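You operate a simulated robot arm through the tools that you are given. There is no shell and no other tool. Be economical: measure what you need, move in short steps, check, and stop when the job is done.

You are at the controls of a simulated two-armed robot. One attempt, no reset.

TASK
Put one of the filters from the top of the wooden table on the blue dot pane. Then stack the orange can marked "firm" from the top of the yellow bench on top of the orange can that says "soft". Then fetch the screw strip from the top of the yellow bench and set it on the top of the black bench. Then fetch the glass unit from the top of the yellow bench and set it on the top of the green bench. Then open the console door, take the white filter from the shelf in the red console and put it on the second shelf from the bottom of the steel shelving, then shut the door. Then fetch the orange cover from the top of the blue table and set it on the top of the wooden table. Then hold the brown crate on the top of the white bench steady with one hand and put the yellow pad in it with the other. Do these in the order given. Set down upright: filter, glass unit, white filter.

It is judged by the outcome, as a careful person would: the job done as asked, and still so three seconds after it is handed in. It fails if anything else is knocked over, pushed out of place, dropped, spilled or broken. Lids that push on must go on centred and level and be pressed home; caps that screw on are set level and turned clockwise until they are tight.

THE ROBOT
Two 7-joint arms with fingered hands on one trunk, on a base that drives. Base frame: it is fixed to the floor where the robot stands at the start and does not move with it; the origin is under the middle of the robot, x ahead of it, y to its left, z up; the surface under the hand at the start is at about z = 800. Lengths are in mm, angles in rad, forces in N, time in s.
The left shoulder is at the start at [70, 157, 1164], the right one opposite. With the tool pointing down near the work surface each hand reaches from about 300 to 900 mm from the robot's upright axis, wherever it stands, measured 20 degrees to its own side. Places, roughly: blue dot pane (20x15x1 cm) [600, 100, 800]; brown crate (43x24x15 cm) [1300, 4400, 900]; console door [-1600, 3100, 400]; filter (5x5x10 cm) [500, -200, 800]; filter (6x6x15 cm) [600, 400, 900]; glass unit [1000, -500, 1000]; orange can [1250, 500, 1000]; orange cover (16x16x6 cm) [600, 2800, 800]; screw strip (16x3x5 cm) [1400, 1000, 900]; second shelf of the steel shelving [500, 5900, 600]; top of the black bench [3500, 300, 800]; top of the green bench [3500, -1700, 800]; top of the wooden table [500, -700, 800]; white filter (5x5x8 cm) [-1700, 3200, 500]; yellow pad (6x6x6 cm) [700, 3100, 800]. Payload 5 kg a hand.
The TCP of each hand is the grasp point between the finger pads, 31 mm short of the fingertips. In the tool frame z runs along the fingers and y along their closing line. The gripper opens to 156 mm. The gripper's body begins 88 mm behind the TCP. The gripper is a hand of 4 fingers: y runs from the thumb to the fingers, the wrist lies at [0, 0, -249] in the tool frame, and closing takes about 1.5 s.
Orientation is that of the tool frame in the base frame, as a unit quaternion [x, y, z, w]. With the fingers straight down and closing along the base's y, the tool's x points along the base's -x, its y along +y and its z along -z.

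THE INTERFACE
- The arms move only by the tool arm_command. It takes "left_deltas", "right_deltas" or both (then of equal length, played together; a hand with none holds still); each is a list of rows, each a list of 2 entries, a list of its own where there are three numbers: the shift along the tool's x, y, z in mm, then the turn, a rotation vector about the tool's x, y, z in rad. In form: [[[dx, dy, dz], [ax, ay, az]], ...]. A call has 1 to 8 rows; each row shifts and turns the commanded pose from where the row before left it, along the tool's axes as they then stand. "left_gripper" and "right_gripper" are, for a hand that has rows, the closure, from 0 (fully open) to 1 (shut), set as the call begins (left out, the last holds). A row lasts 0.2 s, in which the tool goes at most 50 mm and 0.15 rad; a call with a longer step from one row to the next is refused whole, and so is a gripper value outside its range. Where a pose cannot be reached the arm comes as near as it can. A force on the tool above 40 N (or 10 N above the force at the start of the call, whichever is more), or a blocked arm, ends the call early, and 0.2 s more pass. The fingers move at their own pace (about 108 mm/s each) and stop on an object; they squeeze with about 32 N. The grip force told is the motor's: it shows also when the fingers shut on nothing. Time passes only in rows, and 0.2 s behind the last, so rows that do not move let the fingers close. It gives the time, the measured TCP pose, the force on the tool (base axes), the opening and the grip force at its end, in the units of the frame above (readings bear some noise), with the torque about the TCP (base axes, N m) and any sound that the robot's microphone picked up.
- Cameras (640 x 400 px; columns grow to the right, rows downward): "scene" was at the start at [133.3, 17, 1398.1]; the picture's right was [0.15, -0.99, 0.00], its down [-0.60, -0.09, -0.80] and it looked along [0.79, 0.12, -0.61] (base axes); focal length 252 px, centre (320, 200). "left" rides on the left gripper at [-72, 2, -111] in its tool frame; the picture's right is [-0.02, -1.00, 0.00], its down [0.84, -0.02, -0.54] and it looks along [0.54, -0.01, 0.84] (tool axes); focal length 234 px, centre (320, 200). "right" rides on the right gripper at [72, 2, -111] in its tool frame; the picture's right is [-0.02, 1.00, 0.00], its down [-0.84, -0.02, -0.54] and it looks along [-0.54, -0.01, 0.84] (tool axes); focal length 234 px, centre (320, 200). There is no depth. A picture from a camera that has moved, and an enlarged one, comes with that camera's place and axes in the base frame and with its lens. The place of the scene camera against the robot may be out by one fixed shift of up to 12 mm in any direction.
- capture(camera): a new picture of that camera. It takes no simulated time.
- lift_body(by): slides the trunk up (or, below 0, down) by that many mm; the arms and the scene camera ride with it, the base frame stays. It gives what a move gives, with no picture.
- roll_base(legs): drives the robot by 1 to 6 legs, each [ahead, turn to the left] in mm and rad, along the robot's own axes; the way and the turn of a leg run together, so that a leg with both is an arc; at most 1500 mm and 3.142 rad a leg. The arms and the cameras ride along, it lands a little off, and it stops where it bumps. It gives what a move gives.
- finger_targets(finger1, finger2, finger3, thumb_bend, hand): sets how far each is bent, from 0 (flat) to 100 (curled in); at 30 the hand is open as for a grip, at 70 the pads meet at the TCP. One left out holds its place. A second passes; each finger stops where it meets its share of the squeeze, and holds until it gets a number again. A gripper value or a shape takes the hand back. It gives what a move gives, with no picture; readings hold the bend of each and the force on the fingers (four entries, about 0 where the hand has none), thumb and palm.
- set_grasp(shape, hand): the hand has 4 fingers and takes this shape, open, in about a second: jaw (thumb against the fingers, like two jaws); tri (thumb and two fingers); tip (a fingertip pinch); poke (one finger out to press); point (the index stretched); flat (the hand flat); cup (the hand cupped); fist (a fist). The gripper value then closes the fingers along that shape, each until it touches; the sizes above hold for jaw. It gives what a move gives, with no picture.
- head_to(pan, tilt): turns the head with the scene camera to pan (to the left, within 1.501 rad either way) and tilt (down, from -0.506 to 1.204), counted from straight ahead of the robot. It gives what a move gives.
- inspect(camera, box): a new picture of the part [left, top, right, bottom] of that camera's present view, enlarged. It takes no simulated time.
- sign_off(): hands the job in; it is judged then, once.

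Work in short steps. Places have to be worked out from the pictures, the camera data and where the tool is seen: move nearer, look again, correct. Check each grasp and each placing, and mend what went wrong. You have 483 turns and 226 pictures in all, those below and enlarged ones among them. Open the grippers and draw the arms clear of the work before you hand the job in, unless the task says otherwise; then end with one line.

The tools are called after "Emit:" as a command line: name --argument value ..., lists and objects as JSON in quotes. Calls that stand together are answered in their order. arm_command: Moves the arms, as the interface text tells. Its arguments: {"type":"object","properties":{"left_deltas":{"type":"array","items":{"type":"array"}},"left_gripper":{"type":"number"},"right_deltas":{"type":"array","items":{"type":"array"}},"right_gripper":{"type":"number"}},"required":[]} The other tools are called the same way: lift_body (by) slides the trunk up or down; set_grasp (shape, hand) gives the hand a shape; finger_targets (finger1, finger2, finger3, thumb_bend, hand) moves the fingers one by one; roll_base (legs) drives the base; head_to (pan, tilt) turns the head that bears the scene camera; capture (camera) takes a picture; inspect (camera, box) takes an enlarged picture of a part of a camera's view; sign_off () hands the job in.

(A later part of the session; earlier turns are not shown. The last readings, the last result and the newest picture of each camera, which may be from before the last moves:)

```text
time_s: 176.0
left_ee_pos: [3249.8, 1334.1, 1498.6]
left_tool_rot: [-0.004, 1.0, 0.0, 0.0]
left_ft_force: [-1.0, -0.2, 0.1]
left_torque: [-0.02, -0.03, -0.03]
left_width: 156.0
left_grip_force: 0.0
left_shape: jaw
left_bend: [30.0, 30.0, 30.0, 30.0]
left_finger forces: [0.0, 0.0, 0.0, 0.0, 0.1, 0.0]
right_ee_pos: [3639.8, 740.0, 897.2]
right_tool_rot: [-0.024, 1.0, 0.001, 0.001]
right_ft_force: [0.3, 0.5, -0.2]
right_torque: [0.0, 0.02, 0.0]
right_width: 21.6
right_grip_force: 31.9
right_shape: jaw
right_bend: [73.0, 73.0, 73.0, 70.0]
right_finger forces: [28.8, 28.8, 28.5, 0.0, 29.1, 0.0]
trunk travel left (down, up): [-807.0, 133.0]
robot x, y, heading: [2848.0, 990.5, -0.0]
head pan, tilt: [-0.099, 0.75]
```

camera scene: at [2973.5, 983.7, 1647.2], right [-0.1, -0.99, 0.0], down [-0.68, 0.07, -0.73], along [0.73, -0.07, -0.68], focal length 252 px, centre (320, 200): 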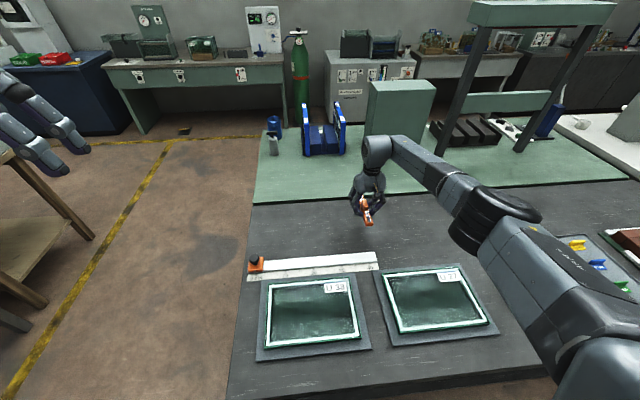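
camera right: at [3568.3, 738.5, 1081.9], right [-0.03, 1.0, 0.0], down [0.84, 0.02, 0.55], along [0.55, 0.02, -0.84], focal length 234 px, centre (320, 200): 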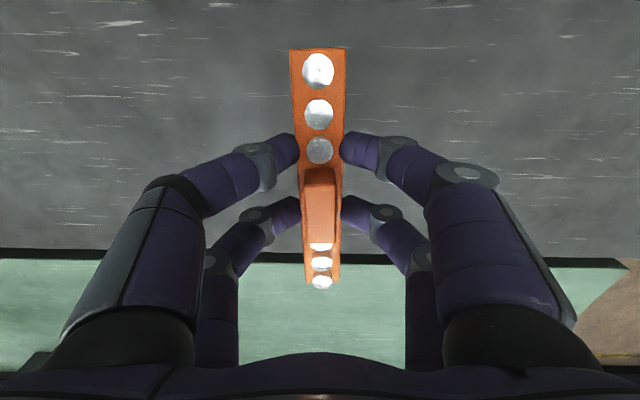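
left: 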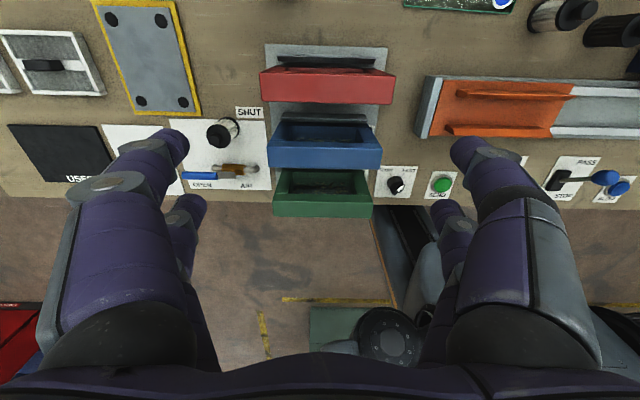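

Emit:
arm_command --right_deltas '[[[0, 0, 4], [0, 0, 0]], [[0, 0, 4], [0, 0, 0]], [[0, 0, 4], [0, 0, 0]], [[0, 0, 3], [0, 0, 0]], [[0, 0, 3], [0, 0, 0]], [[0, 0, 3], [0, 0, 0]], [[0, 0, 0], [0, 0, 0]]]'

Emit:
inspect --camera "scene" --box '[320, 140, 448, 220]'

```text
time_s: 177.6
left_ee_pos: [3246.9, 1334.7, 1499.5]
left_tool_rot: [-0.005, 1.0, -0.001, 0.0]
left_ft_force: [-0.8, 0.2, 0.7]
left_torque: [-0.01, 0.01, -0.03]
left_width: 155.7
left_grip_force: 0.1
left_shape: jaw
left_bend: [30.0, 30.0, 30.0, 30.0]
left_finger forces: [0.0, 0.0, 0.1, 0.1, 0.0, 0.0]
right_ee_pos: [3634.7, 741.0, 882.9]
right_tool_rot: [-0.024, 1.0, 0.001, 0.004]
right_ft_force: [8.0, -4.1, 28.3]
right_torque: [-0.29, 0.88, 0.09]
right_width: 23.6
right_grip_force: 32.4
right_shape: jaw
right_bend: [73.0, 73.0, 72.0, 71.0]
right_finger forces: [37.4, 28.1, 28.6, 0.0, 40.8, 0.0]
right hand out of reach, approached as far as the arm can: row 2, 3
trunk travel left (down, up): [-807.0, 133.0]
robot x, y, heading: [2844.3, 990.1, -0.002]
head pan, tilt: [-0.099, 0.75]
```

```text
5.00 times, centred on (384, 180) of scene
camera zoom: at [2970.6, 984.9, 1647.7], right [-0.1, -0.99, 0.0], down [-0.68, 0.07, -0.73], along [0.73, -0.07, -0.68], focal length 1260 px, centre (0, 300)
```

zoom: 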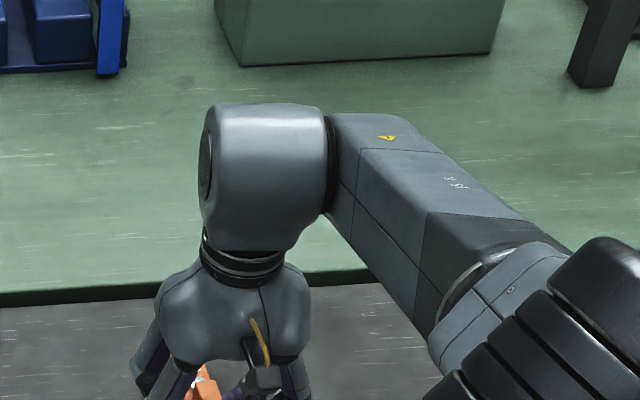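

Contact made at 28 N. I ease up 3 mm and release.

Emit:
arm_command --right_deltas '[[[0, 0, -3], [0, 0, 0]], [[0, 0, 0], [0, 0, 0]]]'

Emit:
arm_command --right_deltas '[[[0, 0, 0], [0, 0, 0]], [[0, 0, 0], [0, 0, 0]], [[0, 0, 0], [0, 0, 0]], [[0, 0, 0], [0, 0, 0]], [[0, 0, 0], [0, 0, 0]]]' --right_gripper 0.3

Emit:
capture --camera "right"

```text
time_s: 178.2
left_ee_pos: [3247.8, 1334.7, 1499.6]
left_tool_rot: [-0.004, 1.0, -0.001, 0.001]
left_ft_force: [0.2, 1.1, -0.5]
left_torque: [-0.03, -0.01, 0.02]
left_width: 155.9
left_grip_force: 0.2
left_shape: jaw
left_bend: [30.0, 30.0, 30.0, 30.0]
left_finger forces: [0.0, 0.0, 0.0, 0.0, 0.0, 0.0]
right_ee_pos: [3632.5, 743.4, 883.6]
right_tool_rot: [-0.026, 1.0, 0.001, 0.001]
right_ft_force: [3.6, 0.7, 21.4]
right_torque: [-0.09, 0.73, 0.02]
right_width: 23.3
right_grip_force: 31.7
right_shape: jaw
right_bend: [73.0, 73.0, 73.0, 71.0]
right_finger forces: [37.1, 29.2, 28.2, 0.0, 37.4, 0.0]
trunk travel left (down, up): [-807.0, 133.0]
robot x, y, heading: [2843.9, 988.6, 0.002]
head pan, tilt: [-0.099, 0.75]
```

```text
time_s: 179.4
left_ee_pos: [3247.8, 1333.2, 1499.4]
left_tool_rot: [-0.004, 1.0, 0.0, 0.002]
left_ft_force: [0.2, -0.1, 0.6]
left_torque: [0.01, -0.03, -0.04]
left_width: 155.9
left_grip_force: 0.0
left_shape: jaw
left_bend: [30.0, 30.0, 30.0, 30.0]
left_finger forces: [0.0, 0.0, 0.0, 0.0, 0.1, 0.0]
right_ee_pos: [3632.4, 739.3, 882.1]
right_tool_rot: [-0.024, 1.0, 0.001, 0.001]
right_ft_force: [-1.9, 0.9, 11.1]
right_torque: [-0.1, 0.02, -0.03]
right_width: 106.8
right_grip_force: 0.2
right_shape: jaw
right_bend: [29.0, 29.0, 29.0, 59.0]
right_finger forces: [3.5, 1.3, 6.3, 0.0, 0.1, 0.0]
trunk travel left (down, up): [-807.0, 133.0]
robot x, y, heading: [2845.7, 987.8, -0.001]
head pan, tilt: [-0.099, 0.75]
```

```text
152 pictures are left
camera right: at [3559.7, 739.8, 993.4], right [-0.03, 1.0, 0.0], down [0.84, 0.02, 0.55], along [0.55, 0.02, -0.84], focal length 234 px, centre (320, 200)
```

right: 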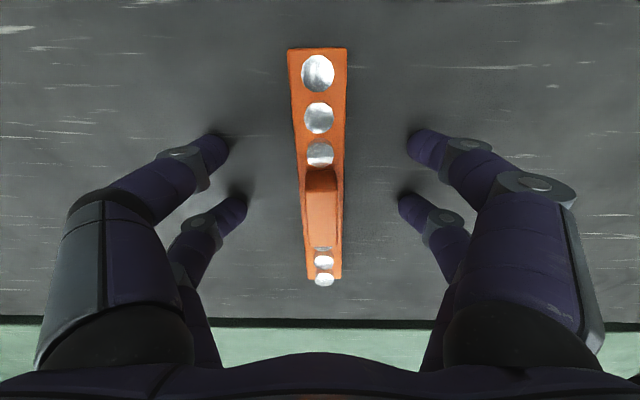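

The strip rests on the black bench. I rise, retract, and drive back toward the glass unit at the yellow bench's other end.

Emit:
arm_command --right_deltas '[[[0, 0, -40], [0, 0, 0]], [[0, 0, -45], [0, 0, 0]], [[0, 0, -45], [0, 0, 0]], [[0, 0, -45], [0, 0, 0]], [[40, 0, -25], [0, 0, 0]], [[45, 0, -15], [0, 0, 0]], [[45, 0, -15], [0, 0, 0]], [[45, 0, -15], [0, 0, 0]]]' --right_gripper 0

Emit:
inspect --camera "scene" --box '[260, 150, 460, 275]'

Emit:
roll_base --legs '[[-400, 0], [0, -1.571], [1200, 0], [0, -1.571]]'

Emit:
head_to --pan 0.2 --tilt 0.6

Emit:
capture --camera "scene"

```text
time_s: 181.2
left_ee_pos: [3245.8, 1334.4, 1499.6]
left_tool_rot: [-0.004, 1.0, -0.001, 0.0]
left_ft_force: [-0.8, 0.2, 0.3]
left_torque: [0.02, -0.09, -0.04]
left_width: 155.8
left_grip_force: 0.1
left_shape: jaw
left_bend: [30.0, 30.0, 30.0, 30.0]
left_finger forces: [0.0, 0.0, 0.0, 0.0, 0.1, 0.1]
right_ee_pos: [3456.4, 733.9, 1130.1]
right_tool_rot: [-0.025, 1.0, 0.001, 0.001]
right_ft_force: [-0.3, 0.2, 1.0]
right_torque: [-0.01, -0.02, -0.03]
right_width: 156.0
right_grip_force: 0.2
right_shape: jaw
right_bend: [30.0, 30.0, 30.0, 30.0]
right_finger forces: [0.0, 0.0, 0.0, 0.1, 0.0, 0.0]
trunk travel left (down, up): [-807.0, 133.0]
robot x, y, heading: [2843.9, 984.0, -0.003]
head pan, tilt: [-0.099, 0.75]
```

```text
3.20 times, centred on (360, 212) of scene
camera zoom: at [2970.5, 982.5, 1647.4], right [-0.1, -0.99, 0.0], down [-0.68, 0.07, -0.73], along [0.73, -0.07, -0.68], focal length 806 px, centre (192, 160)
```

zoom: 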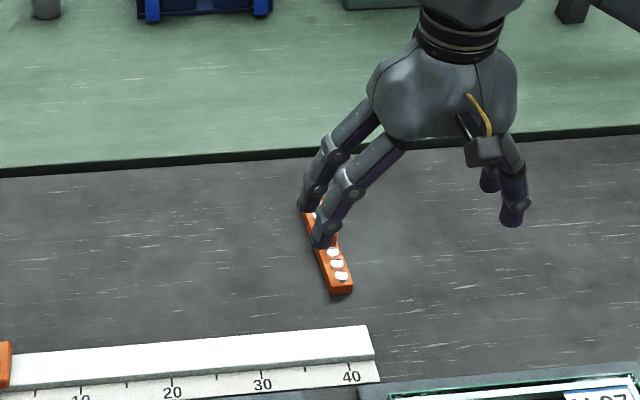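

```text
time_s: 197.2
left_ee_pos: [2046.9, -571.2, 1499.0]
left_tool_rot: [1.0, 0.006, 0.0, 0.001]
left_ft_force: [0.2, 0.0, -0.5]
left_torque: [-0.01, -0.01, 0.0]
left_width: 155.8
left_grip_force: 0.0
left_shape: jaw
left_bend: [30.0, 30.0, 30.0, 30.0]
left_finger forces: [0.0, 0.0, 0.0, 0.1, 0.1, 0.0]
right_ee_pos: [1836.6, 28.5, 1128.7]
right_tool_rot: [1.0, 0.026, -0.001, 0.002]
right_ft_force: [0.2, -0.6, -0.3]
right_torque: [0.01, -0.02, 0.02]
right_width: 155.7
right_grip_force: 0.2
right_shape: jaw
right_bend: [30.0, 30.0, 30.0, 30.0]
right_finger forces: [0.0, 0.0, 0.1, 0.0, 0.0, 0.0]
trunk travel left (down, up): [-807.0, 133.0]
robot x, y, heading: [2450.5, -222.3, -3.136]
head pan, tilt: [-0.099, 0.75]
```

```text
time_s: 198.0
left_ee_pos: [2047.0, -572.1, 1498.8]
left_tool_rot: [1.0, 0.005, 0.0, 0.0]
left_ft_force: [-0.3, -0.3, -0.3]
left_torque: [0.02, 0.03, 0.01]
left_width: 155.9
left_grip_force: 0.0
left_shape: jaw
left_bend: [30.0, 30.0, 30.0, 30.0]
left_finger forces: [0.1, 0.1, 0.0, 0.0, 0.0, 0.0]
right_ee_pos: [1836.5, 28.0, 1127.0]
right_tool_rot: [1.0, 0.026, -0.001, 0.002]
right_ft_force: [0.1, -0.5, -0.7]
right_torque: [-0.01, 0.02, -0.03]
right_width: 155.9
right_grip_force: 0.0
right_shape: jaw
right_bend: [30.0, 30.0, 30.0, 30.0]
right_finger forces: [0.0, 0.1, 0.1, 0.0, 0.0, 0.1]
trunk travel left (down, up): [-807.0, 133.0]
robot x, y, heading: [2451.7, -224.8, -3.14]
head pan, tilt: [0.201, 0.6]
```

```text
150 pictures are left
camera scene: at [2313.1, -239.3, 1660.0], right [-0.2, 0.98, 0.0], down [0.55, 0.11, -0.82], along [-0.81, -0.16, -0.57], focal length 252 px, centre (320, 200)
```

scene: 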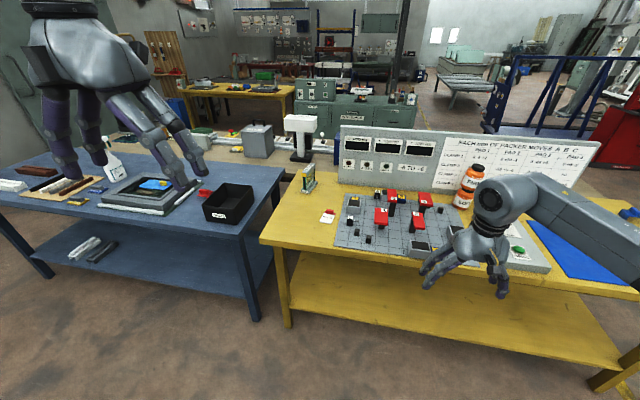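

The glass unit is at the bench's left end. I zoom in on it.

Emit:
inspect --camera "scene" --box '[280, 145, 344, 185]'

Emit:
inspect --camera "scene" --box '[280, 140, 400, 215]'

```text
10.00 times, centred on (312, 165) of scene
camera zoom: at [2313.1, -239.3, 1660.0], right [-0.2, 0.98, 0.0], down [0.55, 0.11, -0.82], along [-0.81, -0.16, -0.57], focal length 2519 px, centre (400, 550)
```

zoom: 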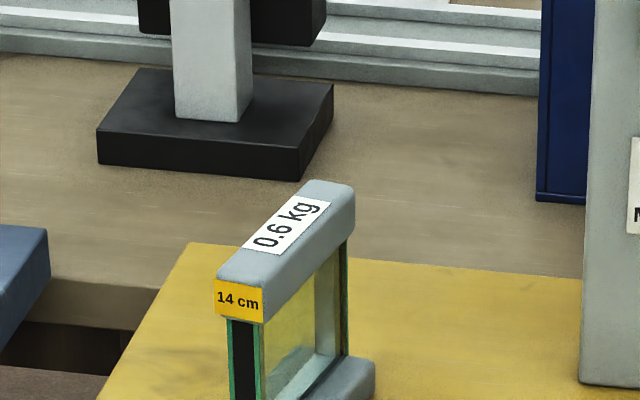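

```text
5.33 times, centred on (340, 178) of scene
camera zoom: at [2313.1, -239.3, 1660.0], right [-0.2, 0.98, 0.0], down [0.55, 0.11, -0.82], along [-0.81, -0.16, -0.57], focal length 1344 px, centre (213, 320)
```

zoom: 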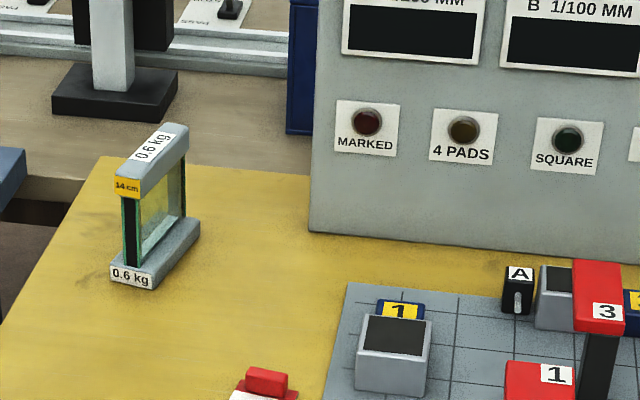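

The unit is a glass block with bars top and bottom: bar from about [1120,-557] to [995,-545], top z≈985. I pull the right hand in and drive in so the left hand can reach it.

Emit:
arm_command --right_deltas '[[[35, 0, -35], [0, 0, 0]], [[35, 0, -35], [0, 0, 0]], [[35, 0, -35], [0, 0, 0]], [[35, 0, -35], [0, 0, 0]], [[35, 0, -35], [0, 0, 0]], [[35, 0, -35], [0, 0, 0]]]'

Emit:
roll_base --legs '[[0, 0.131], [650, 0], [0, -0.131]]'

Emit:
head_to --pan 0.3 --tilt 0.75

Emit:
capture --camera "scene"

Emit:
capture --camera "left"

```text
time_s: 199.4
left_ee_pos: [2048.3, -572.7, 1498.4]
left_tool_rot: [1.0, 0.005, 0.0, 0.001]
left_ft_force: [0.3, 0.5, 0.1]
left_torque: [0.01, 0.04, 0.02]
left_width: 155.8
left_grip_force: 0.1
left_shape: jaw
left_bend: [30.0, 30.0, 30.0, 30.0]
left_finger forces: [0.0, 0.1, 0.1, 0.1, 0.0, 0.0]
right_ee_pos: [2049.3, 38.1, 1340.6]
right_tool_rot: [1.0, 0.026, -0.002, 0.001]
right_ft_force: [0.5, 0.0, 0.3]
right_torque: [0.03, 0.02, 0.04]
right_width: 156.1
right_grip_force: 0.0
right_shape: jaw
right_bend: [30.0, 30.0, 30.0, 30.0]
right_finger forces: [0.0, 0.0, 0.0, 0.1, 0.0, 0.0]
trunk travel left (down, up): [-807.0, 133.0]
robot x, y, heading: [2453.4, -224.9, -3.143]
head pan, tilt: [0.201, 0.6]
```

```text
time_s: 204.2
left_ee_pos: [1401.0, -659.4, 1498.2]
left_tool_rot: [1.0, 0.004, 0.001, -0.002]
left_ft_force: [0.3, -0.2, 0.4]
left_torque: [0.05, -0.02, 0.0]
left_width: 156.2
left_grip_force: 0.0
left_shape: jaw
left_bend: [30.0, 30.0, 30.0, 30.0]
left_finger forces: [0.0, 0.0, 0.1, 0.0, 0.1, 0.1]
right_ee_pos: [1403.0, -48.7, 1340.4]
right_tool_rot: [1.0, 0.026, -0.002, 0.001]
right_ft_force: [-0.1, 0.3, 0.0]
right_torque: [0.02, -0.01, -0.03]
right_width: 155.9
right_grip_force: 0.1
right_shape: jaw
right_bend: [30.0, 30.0, 30.0, 30.0]
right_finger forces: [0.0, 0.1, 0.0, 0.0, 0.0, 0.0]
trunk travel left (down, up): [-807.0, 133.0]
robot x, y, heading: [1807.9, -311.1, 3.142]
head pan, tilt: [0.201, 0.6]
```

```text
time_s: 204.9
left_ee_pos: [1401.5, -656.7, 1498.1]
left_tool_rot: [1.0, 0.004, 0.0, -0.001]
left_ft_force: [0.1, 0.4, -0.3]
left_torque: [0.0, -0.02, -0.01]
left_width: 155.9
left_grip_force: 0.0
left_shape: jaw
left_bend: [30.0, 30.0, 30.0, 30.0]
left_finger forces: [0.1, 0.0, 0.0, 0.1, 0.0, 0.1]
right_ee_pos: [1402.1, -47.7, 1340.3]
right_tool_rot: [1.0, 0.025, 0.0, 0.002]
right_ft_force: [0.7, 0.0, -0.8]
right_torque: [0.0, 0.02, 0.03]
right_width: 155.9
right_grip_force: 0.1
right_shape: jaw
right_bend: [30.0, 30.0, 30.0, 30.0]
right_finger forces: [0.0, 0.1, 0.0, 0.1, 0.1, 0.1]
trunk travel left (down, up): [-807.0, 133.0]
robot x, y, heading: [1806.3, -313.1, 3.143]
head pan, tilt: [0.3, 0.75]
```

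```text
147 pictures are left
camera scene: at [1675.0, -332.4, 1647.2], right [-0.3, 0.96, 0.0], down [0.65, 0.2, -0.73], along [-0.7, -0.22, -0.68], focal length 252 px, centre (320, 200)
```

scene: 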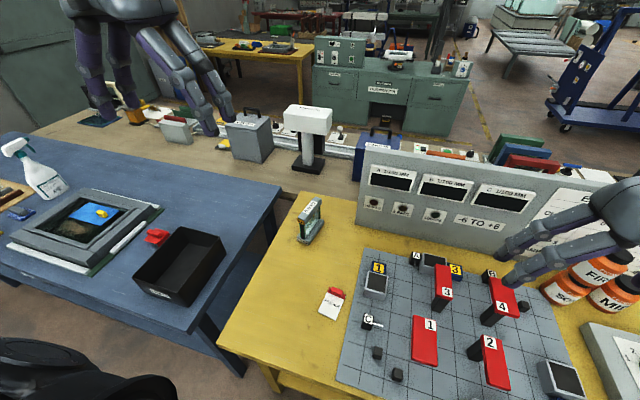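

```text
146 pictures are left
camera left: at [1329.2, -660.1, 1609.1], right [-0.03, 1.0, 0.0], down [0.84, 0.03, 0.54], along [0.54, 0.02, -0.84], focal length 234 px, centre (320, 200)
```

left: 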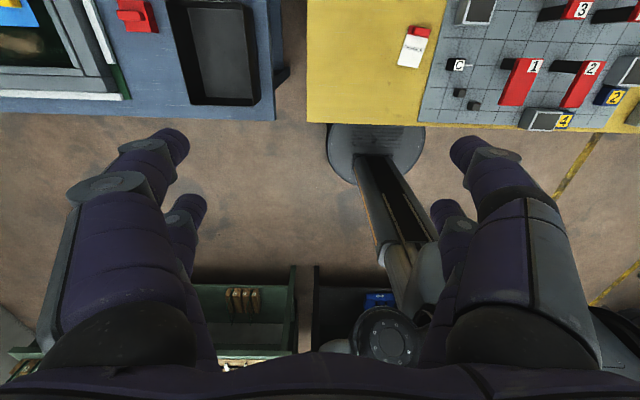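

I zoom on the glass unit for a better fix before moving the left hand.

Emit:
inspect --camera "scene" --box '[270, 185, 350, 250]'

```text
6.15 times, centred on (310, 218) of scene
camera zoom: at [1675.0, -332.4, 1647.2], right [-0.3, 0.96, 0.0], down [0.65, 0.2, -0.73], along [-0.7, -0.22, -0.68], focal length 1550 px, centre (382, 92)
```

zoom: 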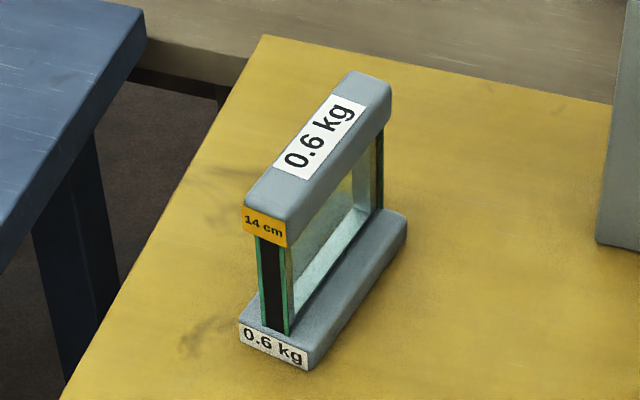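

Unit centre is about [1058,-567], top z≈991 (14 cm tall), long axis turned ~0.2 rad. I bring the left hand above it, aligning the yaw.

Emit:
arm_command --left_deltas '[[[-31, -8, 33], [0, 0, 0.034]], [[-31, -8, 33], [0, 0, 0.034]], [[-31, -8, 33], [0, 0, 0.034]], [[-31, -8, 33], [0, 0, 0.034]], [[-31, -8, 33], [0, 0, 0.034]], [[-31, -8, 33], [0, 0, 0.034]]]'

Emit:
arm_command --left_deltas '[[[-32, 0, 33], [0, 0, 0]], [[-32, 0, 33], [0, 0, 0]], [[-32, 0, 33], [0, 0, 0]], [[-32, 0, 33], [0, 0, 0]], [[-26, 0, 33], [0, 0, 0]], [[0, 0, 0], [0, 0, 0]]]'

Emit:
capture --camera "left"

Emit:
inspect --camera "scene" --box '[230, 130, 390, 255]'

```text
time_s: 206.3
left_ee_pos: [1219.3, -591.9, 1299.4]
left_tool_rot: [0.995, -0.098, 0.0, 0.0]
left_ft_force: [0.0, 0.6, 0.2]
left_torque: [0.0, -0.04, -0.01]
left_width: 155.9
left_grip_force: 0.0
left_shape: jaw
left_bend: [30.0, 30.0, 30.0, 30.0]
left_finger forces: [0.0, 0.0, 0.0, 0.0, 0.0, 0.1]
right_ee_pos: [1398.5, -46.6, 1337.4]
right_tool_rot: [1.0, 0.026, 0.0, 0.002]
right_ft_force: [-0.5, 0.6, 0.7]
right_torque: [-0.02, 0.0, 0.01]
right_width: 155.9
right_grip_force: 0.1
right_shape: jaw
right_bend: [30.0, 30.0, 30.0, 30.0]
right_finger forces: [0.1, 0.0, 0.1, 0.0, 0.0, 0.0]
trunk travel left (down, up): [-807.0, 133.0]
robot x, y, heading: [1805.7, -311.5, 3.142]
head pan, tilt: [0.3, 0.75]
```

```text
time_s: 207.7
left_ee_pos: [1074.2, -564.9, 1138.5]
left_tool_rot: [0.995, -0.098, -0.003, -0.001]
left_ft_force: [-0.1, 0.8, -0.4]
left_torque: [-0.01, 0.03, 0.0]
left_width: 155.8
left_grip_force: 0.1
left_shape: jaw
left_bend: [30.0, 30.0, 30.0, 30.0]
left_finger forces: [0.0, 0.0, 0.0, 0.0, 0.0, 0.1]
left hand out of reach, approached as far as the arm can: row 5
right_ee_pos: [1402.8, -46.6, 1340.0]
right_tool_rot: [1.0, 0.025, -0.001, 0.001]
right_ft_force: [-0.1, -0.2, 0.1]
right_torque: [-0.01, 0.0, 0.02]
right_width: 155.7
right_grip_force: 0.0
right_shape: jaw
right_bend: [30.0, 30.0, 30.0, 30.0]
right_finger forces: [0.0, 0.0, 0.0, 0.0, 0.1, 0.1]
trunk travel left (down, up): [-807.0, 133.0]
robot x, y, heading: [1809.6, -310.3, 3.15]
head pan, tilt: [0.3, 0.75]
```

```text
144 pictures are left
camera left: at [1004.0, -553.0, 1250.3], right [0.17, 0.99, 0.0], down [0.83, -0.14, 0.54], along [0.53, -0.09, -0.84], focal length 234 px, centre (320, 200)
```

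left: 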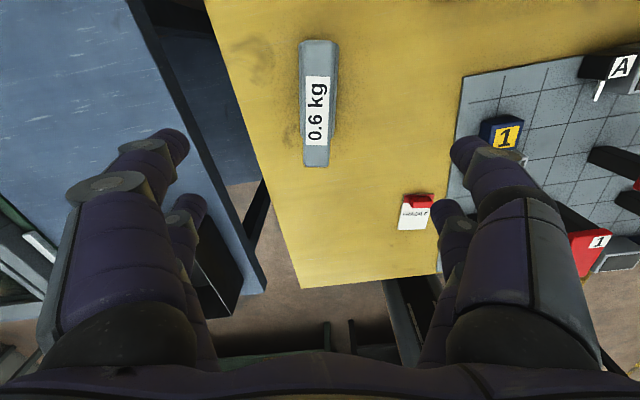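

```text
3.20 times, centred on (310, 192) of scene
camera zoom: at [1677.2, -331.3, 1647.4], right [-0.3, 0.96, 0.0], down [0.65, 0.2, -0.73], along [-0.7, -0.22, -0.68], focal length 806 px, centre (352, 224)
```

zoom: 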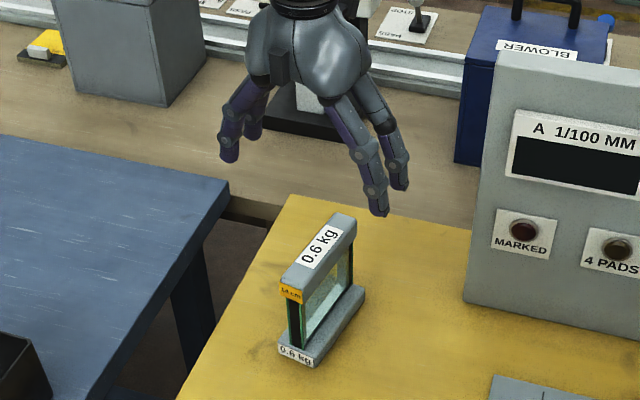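

Both views agree: bar centre [1058,-565], yaw matches. The reach was slightly short, so I roll 30 mm closer, then descend to z≈1040.

Emit:
roll_base --legs '[[30, 0]]'

Emit:
arm_command --left_deltas '[[[0, 0, 35], [0, 0, 0]], [[0, 0, 35], [0, 0, 0]], [[0, 0, 28], [0, 0, 0]], [[0, 0, 0], [0, 0, 0]]]'

Emit:
capture --camera "left"

```text
time_s: 208.5
left_ee_pos: [1050.5, -565.0, 1144.7]
left_tool_rot: [0.995, -0.097, -0.006, -0.001]
left_ft_force: [0.4, -0.3, 0.5]
left_torque: [0.02, 0.13, -0.01]
left_width: 155.8
left_grip_force: 0.2
left_shape: jaw
left_bend: [30.0, 30.0, 30.0, 30.0]
left_finger forces: [0.1, 0.1, 0.0, 0.0, 0.0, 0.1]
right_ee_pos: [1381.8, -47.2, 1342.5]
right_tool_rot: [1.0, 0.026, -0.005, 0.001]
right_ft_force: [1.3, -0.4, -0.1]
right_torque: [-0.03, 0.14, 0.01]
right_width: 155.9
right_grip_force: 0.1
right_shape: jaw
right_bend: [30.0, 30.0, 30.0, 30.0]
right_finger forces: [0.1, 0.1, 0.1, 0.1, 0.0, 0.0]
trunk travel left (down, up): [-807.0, 133.0]
robot x, y, heading: [1779.1, -313.2, 3.141]
head pan, tilt: [0.3, 0.75]
```

```text
time_s: 209.5
left_ee_pos: [1074.5, -579.6, 1056.4]
left_tool_rot: [0.995, -0.099, -0.001, -0.002]
left_ft_force: [-1.3, -0.3, -0.5]
left_torque: [-0.01, -0.05, -0.01]
left_width: 156.1
left_grip_force: 0.1
left_shape: jaw
left_bend: [30.0, 30.0, 30.0, 30.0]
left_finger forces: [0.0, 0.0, 0.0, 0.0, 0.0, 0.0]
left hand out of reach, approached as far as the arm can: row 1, 2, 3
right_ee_pos: [1370.3, -46.8, 1338.7]
right_tool_rot: [1.0, 0.025, -0.001, 0.002]
right_ft_force: [0.4, 0.3, -0.6]
right_torque: [0.01, -0.03, -0.02]
right_width: 156.2
right_grip_force: 0.0
right_shape: jaw
right_bend: [30.0, 30.0, 30.0, 30.0]
right_finger forces: [0.0, 0.0, 0.1, 0.0, 0.1, 0.1]
trunk travel left (down, up): [-807.0, 133.0]
robot x, y, heading: [1778.5, -312.4, 3.144]
head pan, tilt: [0.3, 0.75]
```

```text
142 pictures are left
camera left: at [1003.9, -567.1, 1168.4], right [0.17, 0.99, 0.0], down [0.83, -0.14, 0.54], along [0.53, -0.09, -0.84], focal length 234 px, centre (320, 200)
```

left: 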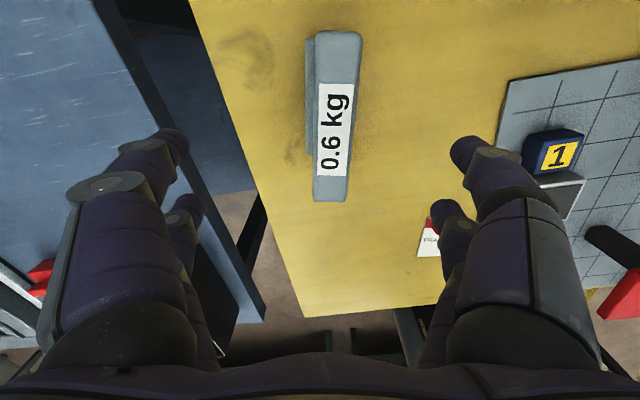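

The left arm is hitting a joint limit here. I raise the hand 130 mm, check, then lower the trunk to give it a better posture.

Emit:
arm_command --left_deltas '[[[20, 0, -40], [0, 0, 0]], [[20, 0, -40], [0, 0, 0]], [[20, 0, -40], [0, 0, 0]], [[0, 0, -40], [0, 0, 0]], [[0, 0, -40], [0, 0, 0]], [[0, 0, 0], [0, 0, 0]]]'

```text
time_s: 210.9
left_ee_pos: [1132.8, -590.9, 1257.5]
left_tool_rot: [0.995, -0.097, -0.002, -0.002]
left_ft_force: [0.2, -0.1, 0.1]
left_torque: [-0.02, 0.0, -0.01]
left_width: 155.7
left_grip_force: 0.0
left_shape: jaw
left_bend: [30.0, 30.0, 30.0, 30.0]
left_finger forces: [0.0, 0.0, 0.1, 0.0, 0.1, 0.1]
right_ee_pos: [1372.1, -46.0, 1340.2]
right_tool_rot: [1.0, 0.025, -0.002, 0.002]
right_ft_force: [0.1, -0.1, 0.2]
right_torque: [0.04, -0.03, -0.03]
right_width: 155.9
right_grip_force: 0.0
right_shape: jaw
right_bend: [30.0, 30.0, 30.0, 30.0]
right_finger forces: [0.1, 0.1, 0.1, 0.0, 0.0, 0.0]
trunk travel left (down, up): [-807.0, 133.0]
robot x, y, heading: [1774.9, -313.7, 3.142]
head pan, tilt: [0.3, 0.75]
```

Raised fine (z=1257). I lower the trunk by 170 mm, which leaves the fingertips well above the unit.

Emit:
lift_body --by -170

Emit:
arm_command --left_deltas '[[[-25, -5, 0], [0, 0, 0]], [[-25, -8, 0], [0, 0, 0]], [[-25, -5, 0], [0, 0, 0]], [[0, 0, 20], [0, 0, 0]], [[0, 0, 0], [0, 0, 0]]]'

Emit:
capture --camera "left"

```text
time_s: 212.8
left_ee_pos: [1132.9, -591.1, 1087.2]
left_tool_rot: [0.995, -0.098, -0.002, -0.001]
left_ft_force: [-0.8, -0.3, 0.3]
left_torque: [-0.02, 0.02, -0.02]
left_width: 155.9
left_grip_force: 0.1
left_shape: jaw
left_bend: [30.0, 30.0, 30.0, 30.0]
left_finger forces: [0.0, 0.0, 0.0, 0.1, 0.0, 0.0]
right_ee_pos: [1372.6, -47.3, 1169.1]
right_tool_rot: [1.0, 0.025, -0.001, 0.002]
right_ft_force: [-0.3, -0.2, -0.3]
right_torque: [0.01, 0.01, -0.04]
right_width: 155.7
right_grip_force: 0.1
right_shape: jaw
right_bend: [30.0, 30.0, 30.0, 30.0]
right_finger forces: [0.0, 0.0, 0.1, 0.1, 0.0, 0.0]
trunk travel left (down, up): [-637.0, 303.0]
robot x, y, heading: [1778.5, -308.5, 3.139]
head pan, tilt: [0.3, 0.75]
```

```text
time_s: 214.0
left_ee_pos: [1063.2, -558.5, 1068.1]
left_tool_rot: [0.995, -0.098, -0.003, -0.002]
left_ft_force: [1.1, 0.0, 0.5]
left_torque: [-0.01, 0.04, 0.0]
left_width: 155.8
left_grip_force: 0.1
left_shape: jaw
left_bend: [30.0, 30.0, 30.0, 30.0]
left_finger forces: [0.0, 0.1, 0.0, 0.0, 0.1, 0.0]
right_ee_pos: [1371.7, -46.2, 1169.3]
right_tool_rot: [1.0, 0.025, -0.002, 0.001]
right_ft_force: [0.3, 0.1, -0.3]
right_torque: [0.0, 0.02, 0.01]
right_width: 156.0
right_grip_force: 0.0
right_shape: jaw
right_bend: [30.0, 30.0, 30.0, 30.0]
right_finger forces: [0.1, 0.1, 0.1, 0.1, 0.0, 0.0]
trunk travel left (down, up): [-637.0, 303.0]
robot x, y, heading: [1781.3, -312.1, 3.143]
head pan, tilt: [0.3, 0.75]
```

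```text
141 pictures are left
camera left: at [993.6, -546.5, 1178.5], right [0.17, 0.99, 0.0], down [0.83, -0.14, 0.54], along [0.53, -0.09, -0.84], focal length 234 px, centre (320, 200)
```

left: 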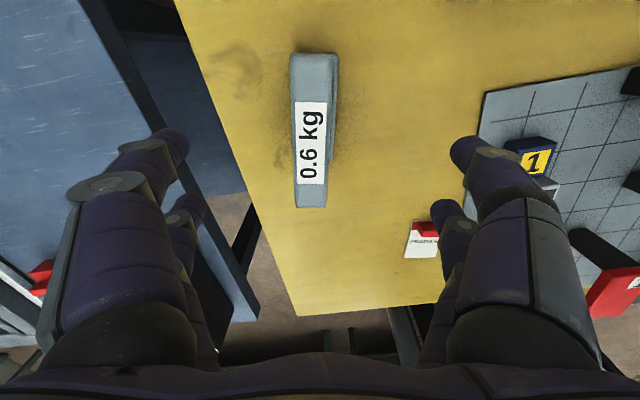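

The hand now follows well. I correct by ~6 mm each way and descend so the finger pads meet the top bar (z≈976).

Emit:
arm_command --left_deltas '[[[-6, 6, 25], [0, 0, 0]], [[0, 0, 30], [0, 0, 0]], [[0, 0, 22], [0, 0, 0]], [[0, 0, 15], [0, 0, 0]], [[0, 0, 0], [0, 0, 0]]]'

Emit:
capture --camera "left"

Emit:
inspect --camera "scene" --box '[230, 100, 390, 200]'

```text
time_s: 215.2
left_ee_pos: [1054.0, -563.8, 976.3]
left_tool_rot: [0.995, -0.097, -0.003, -0.001]
left_ft_force: [0.4, -0.8, 0.0]
left_torque: [0.04, 0.01, 0.0]
left_width: 155.9
left_grip_force: 0.1
left_shape: jaw
left_bend: [30.0, 30.0, 30.0, 30.0]
left_finger forces: [0.1, 0.0, 0.1, 0.0, 0.0, 0.0]
right_ee_pos: [1373.3, -47.5, 1169.9]
right_tool_rot: [1.0, 0.025, -0.002, 0.003]
right_ft_force: [0.3, -0.1, -0.5]
right_torque: [-0.01, 0.03, 0.04]
right_width: 156.1
right_grip_force: 0.0
right_shape: jaw
right_bend: [30.0, 30.0, 30.0, 30.0]
right_finger forces: [0.1, 0.1, 0.0, 0.0, 0.0, 0.0]
trunk travel left (down, up): [-637.0, 303.0]
robot x, y, heading: [1777.5, -313.0, 3.141]
head pan, tilt: [0.3, 0.75]
```

```text
140 pictures are left
camera left: at [984.8, -551.7, 1086.9], right [0.17, 0.99, 0.0], down [0.83, -0.14, 0.54], along [0.53, -0.09, -0.84], focal length 234 px, centre (320, 200)
```

left: 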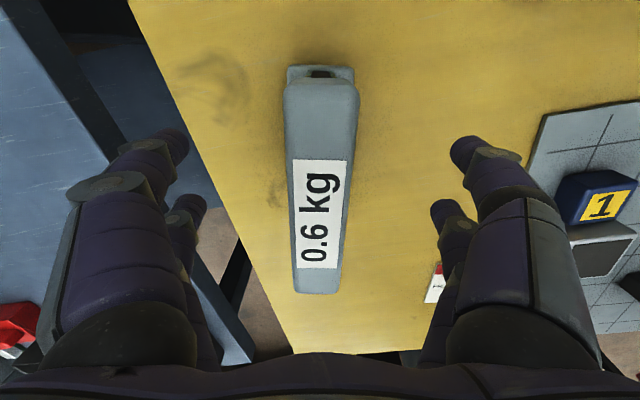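

```text
4.00 times, centred on (310, 150) of scene
camera zoom: at [1646.1, -331.6, 1477.2], right [-0.3, 0.96, 0.0], down [0.65, 0.2, -0.73], along [-0.7, -0.22, -0.68], focal length 1008 px, centre (360, 400)
```

zoom: 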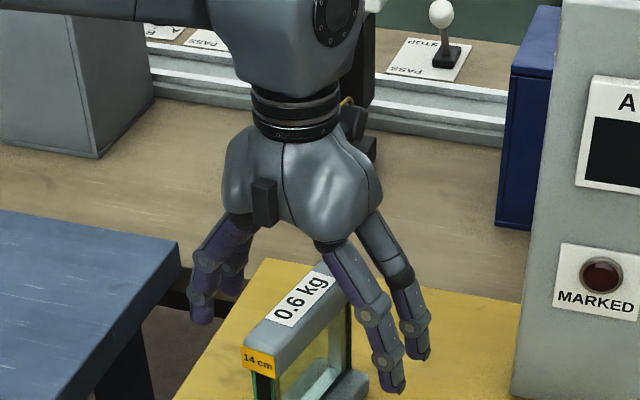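

Centred. I close the left hand on the top bar.

Emit:
arm_command --left_deltas '[[[0, 0, 0], [0, 0, 0]], [[0, 0, 0], [0, 0, 0]], [[0, 0, 0], [0, 0, 0]], [[0, 0, 0], [0, 0, 0]], [[0, 0, 0], [0, 0, 0]], [[0, 0, 0], [0, 0, 0]], [[0, 0, 0], [0, 0, 0]], [[0, 0, 0], [0, 0, 0]]]' --left_gripper 1.0

Emit:
arm_command --left_deltas '[[[0, 0, -10], [0, 0, 0]], [[0, 0, -30], [0, 0, 0]], [[0, 0, -40], [0, 0, 0]], [[0, 0, 0], [0, 0, 0]]]'

Emit:
capture --camera "left"

Emit:
inspect --camera "scene" --box '[230, 70, 390, 170]'

```text
time_s: 217.0
left_ee_pos: [1054.8, -563.8, 975.6]
left_tool_rot: [0.995, -0.098, -0.002, -0.001]
left_ft_force: [-0.5, -0.1, -5.0]
left_torque: [0.01, 0.04, -0.01]
left_width: 21.2
left_grip_force: 32.3
left_shape: jaw
left_bend: [73.0, 73.0, 73.0, 72.0]
left_finger forces: [24.2, 28.6, 20.7, 0.1, 24.8, 0.0]
right_ee_pos: [1371.7, -47.0, 1169.0]
right_tool_rot: [1.0, 0.026, -0.002, 0.001]
right_ft_force: [-0.1, -0.3, 0.7]
right_torque: [0.02, 0.01, -0.01]
right_width: 155.8
right_grip_force: 0.1
right_shape: jaw
right_bend: [30.0, 30.0, 30.0, 30.0]
right_finger forces: [0.0, 0.0, 0.0, 0.0, 0.0, 0.0]
trunk travel left (down, up): [-637.0, 303.0]
robot x, y, heading: [1774.3, -312.3, 3.137]
head pan, tilt: [0.3, 0.75]
```

```text
time_s: 218.0
left_ee_pos: [1055.7, -564.8, 1053.8]
left_tool_rot: [0.995, -0.098, -0.001, -0.002]
left_ft_force: [-0.7, 0.6, -5.6]
left_torque: [0.04, 0.01, -0.01]
left_width: 21.0
left_grip_force: 32.2
left_shape: jaw
left_bend: [73.0, 73.0, 73.0, 72.0]
left_finger forces: [24.4, 29.4, 20.9, 0.0, 24.5, 0.0]
right_ee_pos: [1371.3, -48.2, 1169.0]
right_tool_rot: [1.0, 0.025, -0.001, 0.001]
right_ft_force: [-0.4, 0.7, -0.1]
right_torque: [0.01, -0.02, -0.01]
right_width: 155.8
right_grip_force: 0.0
right_shape: jaw
right_bend: [30.0, 30.0, 30.0, 30.0]
right_finger forces: [0.1, 0.0, 0.0, 0.1, 0.0, 0.0]
trunk travel left (down, up): [-637.0, 303.0]
robot x, y, heading: [1779.3, -313.8, 3.141]
head pan, tilt: [0.3, 0.75]
```

```text
138 pictures are left
camera left: at [984.8, -552.2, 1164.5], right [0.17, 0.99, 0.0], down [0.83, -0.14, 0.54], along [0.53, -0.09, -0.84], focal length 234 px, centre (320, 200)
```

left: 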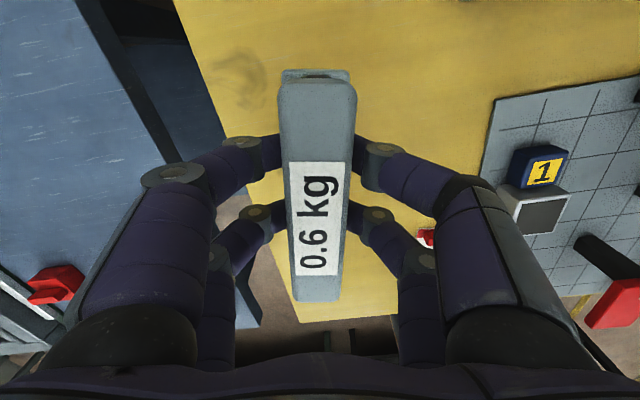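

```text
4.00 times, centred on (310, 120) of scene
camera zoom: at [1644.0, -332.4, 1476.9], right [-0.3, 0.96, 0.0], down [0.65, 0.2, -0.73], along [-0.7, -0.22, -0.68], focal length 1008 px, centre (360, 520)
```

zoom: 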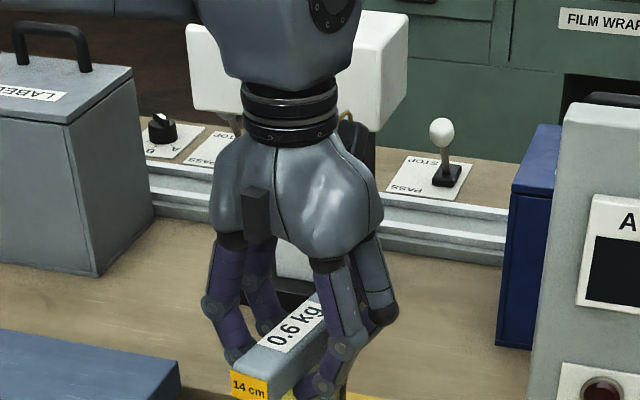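

The unit is held (≈0.6 kg felt). I raise it, draw it in, back off and drive to the green bench near [3500,-1700].

Emit:
arm_command --left_deltas '[[[0, 0, -45], [0, 0, 0]], [[0, 0, -45], [0, 0, 0]], [[20, 0, -40], [0, 0, 0]], [[35, 0, -20], [0, 0, 0]], [[40, 0, 0], [0, 0, 0]], [[40, 0, 0], [0, 0, 0]], [[40, 0, 0], [0, 0, 0]], [[30, 0, 0], [0, 0, 0]]]'

Emit:
roll_base --legs '[[-520, 0], [0, 1.571]]'

Emit:
head_to --pan 0.5 --tilt 0.45

Emit:
capture --camera "scene"

```text
time_s: 219.8
left_ee_pos: [1259.9, -604.7, 1202.6]
left_tool_rot: [0.995, -0.097, -0.003, -0.002]
left_ft_force: [0.8, -0.8, -5.8]
left_torque: [0.04, 0.04, 0.04]
left_width: 20.9
left_grip_force: 32.1
left_shape: jaw
left_bend: [73.0, 73.0, 73.0, 73.0]
left_finger forces: [25.7, 30.4, 22.1, 0.0, 24.0, 0.1]
right_ee_pos: [1371.4, -47.2, 1170.0]
right_tool_rot: [1.0, 0.024, -0.001, 0.001]
right_ft_force: [-0.3, 0.2, -0.7]
right_torque: [-0.01, 0.02, 0.01]
right_width: 155.9
right_grip_force: 0.0
right_shape: jaw
right_bend: [30.0, 30.0, 30.0, 30.0]
right_finger forces: [0.0, 0.0, 0.0, 0.1, 0.1, 0.0]
trunk travel left (down, up): [-637.0, 303.0]
robot x, y, heading: [1778.5, -311.7, 3.141]
head pan, tilt: [0.3, 0.75]
```

```text
time_s: 226.7
left_ee_pos: [2593.6, -824.0, 1204.3]
left_tool_rot: [0.77, 0.638, -0.002, 0.0]
left_ft_force: [0.7, 0.3, -5.5]
left_torque: [-0.01, 0.0, -0.02]
left_width: 20.6
left_grip_force: 32.2
left_shape: jaw
left_bend: [73.0, 73.0, 73.0, 73.0]
left_finger forces: [26.7, 30.4, 22.0, 0.0, 23.6, 0.1]
right_ee_pos: [2035.8, -716.7, 1168.2]
right_tool_rot: [0.686, 0.728, 0.0, 0.001]
right_ft_force: [-1.0, -0.6, -0.6]
right_torque: [0.01, 0.01, 0.01]
right_width: 155.8
right_grip_force: 0.1
right_shape: jaw
right_bend: [30.0, 30.0, 30.0, 30.0]
right_finger forces: [0.0, 0.0, 0.0, 0.0, 0.0, 0.0]
trunk travel left (down, up): [-637.0, 303.0]
robot x, y, heading: [2294.0, -307.8, -1.557]
head pan, tilt: [0.3, 0.75]
```

```text
time_s: 227.5
left_ee_pos: [2593.4, -823.0, 1203.1]
left_tool_rot: [0.77, 0.638, -0.002, 0.001]
left_ft_force: [-0.3, -0.9, -6.5]
left_torque: [-0.01, 0.03, 0.05]
left_width: 21.0
left_grip_force: 32.1
left_shape: jaw
left_bend: [73.0, 73.0, 73.0, 73.0]
left_finger forces: [26.8, 30.3, 22.0, 0.0, 23.7, 0.0]
right_ee_pos: [2036.8, -716.6, 1169.4]
right_tool_rot: [0.685, 0.728, 0.0, 0.0]
right_ft_force: [-0.5, -0.4, 0.7]
right_torque: [-0.01, -0.03, 0.0]
right_width: 155.7
right_grip_force: 0.1
right_shape: jaw
right_bend: [30.0, 30.0, 30.0, 30.0]
right_finger forces: [0.1, 0.0, 0.1, 0.1, 0.0, 0.1]
trunk travel left (down, up): [-637.0, 303.0]
robot x, y, heading: [2292.3, -305.1, -1.563]
head pan, tilt: [0.499, 0.45]
```

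```text
136 pictures are left
camera scene: at [2337.7, -435.4, 1503.4], right [-0.87, -0.49, 0.0], down [-0.21, 0.38, -0.9], along [0.44, -0.79, -0.44], focal length 252 px, centre (320, 200)
```

scene: 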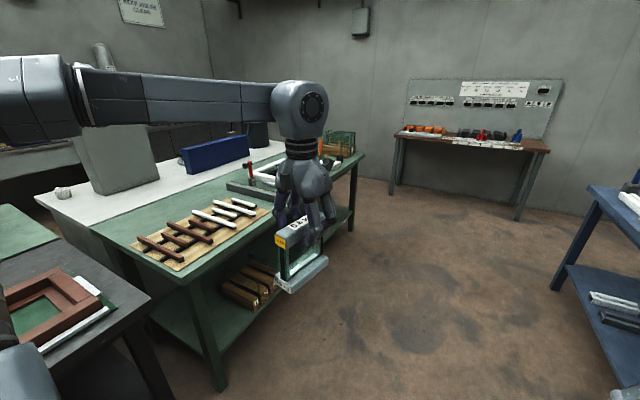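

I drive further along -y and turn to face the green bench.

Emit:
roll_base --legs '[[1200, 0], [0, 1.571]]'

Emit:
head_to --pan 0.0 --tilt 0.5

Emit:
capture --camera "scene"

```text
time_s: 237.2
left_ee_pos: [2839.5, -1199.8, 1204.0]
left_tool_rot: [0.099, 0.995, -0.002, 0.001]
left_ft_force: [-0.4, 1.1, -5.7]
left_torque: [-0.02, -0.01, 0.01]
left_width: 20.5
left_grip_force: 31.9
left_shape: jaw
left_bend: [73.0, 73.0, 73.0, 73.0]
left_finger forces: [28.0, 30.1, 22.3, 0.0, 23.4, 0.1]
right_ee_pos: [2724.9, -1756.0, 1169.4]
right_tool_rot: [-0.024, 1.0, 0.001, 0.0]
right_ft_force: [-0.2, 0.3, -1.1]
right_torque: [-0.03, -0.03, 0.02]
right_width: 156.0
right_grip_force: 0.1
right_shape: jaw
right_bend: [30.0, 30.0, 30.0, 30.0]
right_finger forces: [0.0, 0.1, 0.0, 0.0, 0.0, 0.1]
trunk travel left (down, up): [-637.0, 303.0]
robot x, y, heading: [2318.9, -1493.7, -0.001]
head pan, tilt: [0.499, 0.45]
```

```text
time_s: 238.1
left_ee_pos: [2838.6, -1201.1, 1203.2]
left_tool_rot: [0.099, 0.995, -0.001, 0.002]
left_ft_force: [-0.6, 0.2, -5.8]
left_torque: [-0.03, -0.02, 0.01]
left_width: 20.6
left_grip_force: 31.7
left_shape: jaw
left_bend: [73.0, 73.0, 73.0, 73.0]
left_finger forces: [28.1, 30.1, 22.3, 0.1, 23.4, 0.0]
right_ee_pos: [2725.5, -1756.6, 1169.3]
right_tool_rot: [-0.025, 1.0, 0.001, 0.001]
right_ft_force: [-0.1, 0.0, 0.1]
right_torque: [-0.01, 0.0, 0.03]
right_width: 156.0
right_grip_force: 0.0
right_shape: jaw
right_bend: [30.0, 30.0, 30.0, 30.0]
right_finger forces: [0.1, 0.1, 0.1, 0.1, 0.0, 0.0]
trunk travel left (down, up): [-637.0, 303.0]
robot x, y, heading: [2315.8, -1495.1, -0.001]
head pan, tilt: [0.0, 0.499]
```

```text
135 pictures are left
camera scene: at [2458.9, -1487.9, 1499.1], right [0.0, -1.0, 0.0], down [-0.48, 0.0, -0.88], along [0.88, 0.0, -0.48], focal length 252 px, centre (320, 200)
```

scene: 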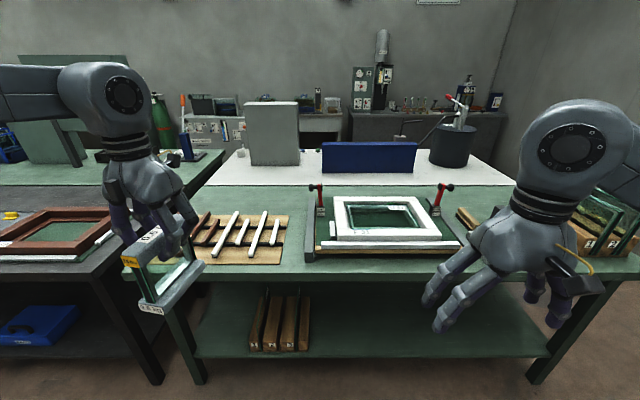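

I move the right hand out of the view to see the free space on the green bench.

Emit:
arm_command --right_deltas '[[[20, 0, -45], [0, 0, 0]], [[20, 0, -45], [0, 0, 0]], [[20, 0, -45], [0, 0, 0]], [[20, 0, -45], [0, 0, 0]], [[10, -20, -45], [0, 0, 0]], [[0, -20, -45], [0, 0, 0]]]'

Emit:
lift_body --by 150

Emit:
head_to --pan -0.15 --tilt 0.55

Emit:
capture --camera "scene"

```text
refused: row 5 steps farther than a row can; nothing moved
```

```text
time_s: 239.9
left_ee_pos: [2840.1, -1199.3, 1353.8]
left_tool_rot: [0.099, 0.995, -0.001, 0.001]
left_ft_force: [-0.5, -0.5, -5.2]
left_torque: [-0.02, -0.02, 0.01]
left_width: 20.6
left_grip_force: 31.8
left_shape: jaw
left_bend: [73.0, 73.0, 73.0, 73.0]
left_finger forces: [28.2, 30.0, 22.5, 0.0, 23.4, 0.0]
right_ee_pos: [2724.7, -1756.1, 1319.8]
right_tool_rot: [-0.025, 1.0, 0.0, 0.001]
right_ft_force: [-0.4, 0.4, -0.2]
right_torque: [0.02, -0.01, 0.01]
right_width: 155.8
right_grip_force: 0.0
right_shape: jaw
right_bend: [30.0, 30.0, 30.0, 30.0]
right_finger forces: [0.0, 0.0, 0.0, 0.0, 0.0, 0.1]
trunk travel left (down, up): [-787.0, 153.0]
robot x, y, heading: [2317.6, -1491.7, -0.003]
head pan, tilt: [0.0, 0.499]
```

```text
time_s: 240.6
left_ee_pos: [2839.1, -1200.0, 1353.6]
left_tool_rot: [0.098, 0.995, -0.001, 0.002]
left_ft_force: [0.8, 0.6, -5.8]
left_torque: [-0.03, 0.01, -0.01]
left_width: 20.5
left_grip_force: 32.0
left_shape: jaw
left_bend: [73.0, 73.0, 73.0, 73.0]
left_finger forces: [28.4, 30.0, 22.6, 0.1, 23.3, 0.0]
right_ee_pos: [2725.8, -1756.7, 1317.9]
right_tool_rot: [-0.025, 1.0, 0.001, 0.0]
right_ft_force: [-0.4, 0.2, 0.7]
right_torque: [-0.03, 0.0, 0.01]
right_width: 155.8
right_grip_force: 0.1
right_shape: jaw
right_bend: [30.0, 30.0, 30.0, 30.0]
right_finger forces: [0.0, 0.1, 0.1, 0.0, 0.0, 0.0]
trunk travel left (down, up): [-787.0, 153.0]
robot x, y, heading: [2320.0, -1489.5, 0.002]
head pan, tilt: [-0.15, 0.55]
```

```text
134 pictures are left
camera scene: at [2456.9, -1501.3, 1644.5], right [-0.15, -0.99, 0.0], down [-0.52, 0.08, -0.85], along [0.84, -0.13, -0.52], focal length 252 px, centre (320, 200)
```

scene: 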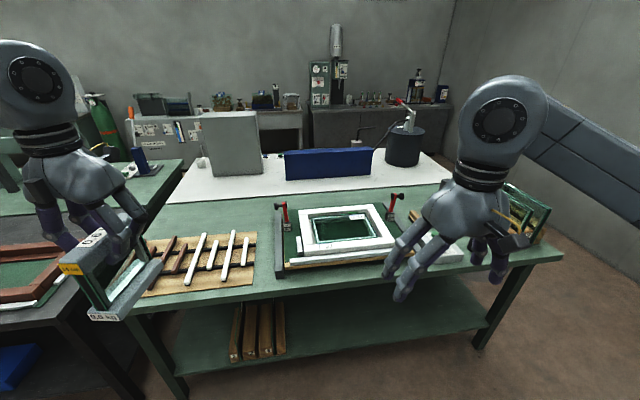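

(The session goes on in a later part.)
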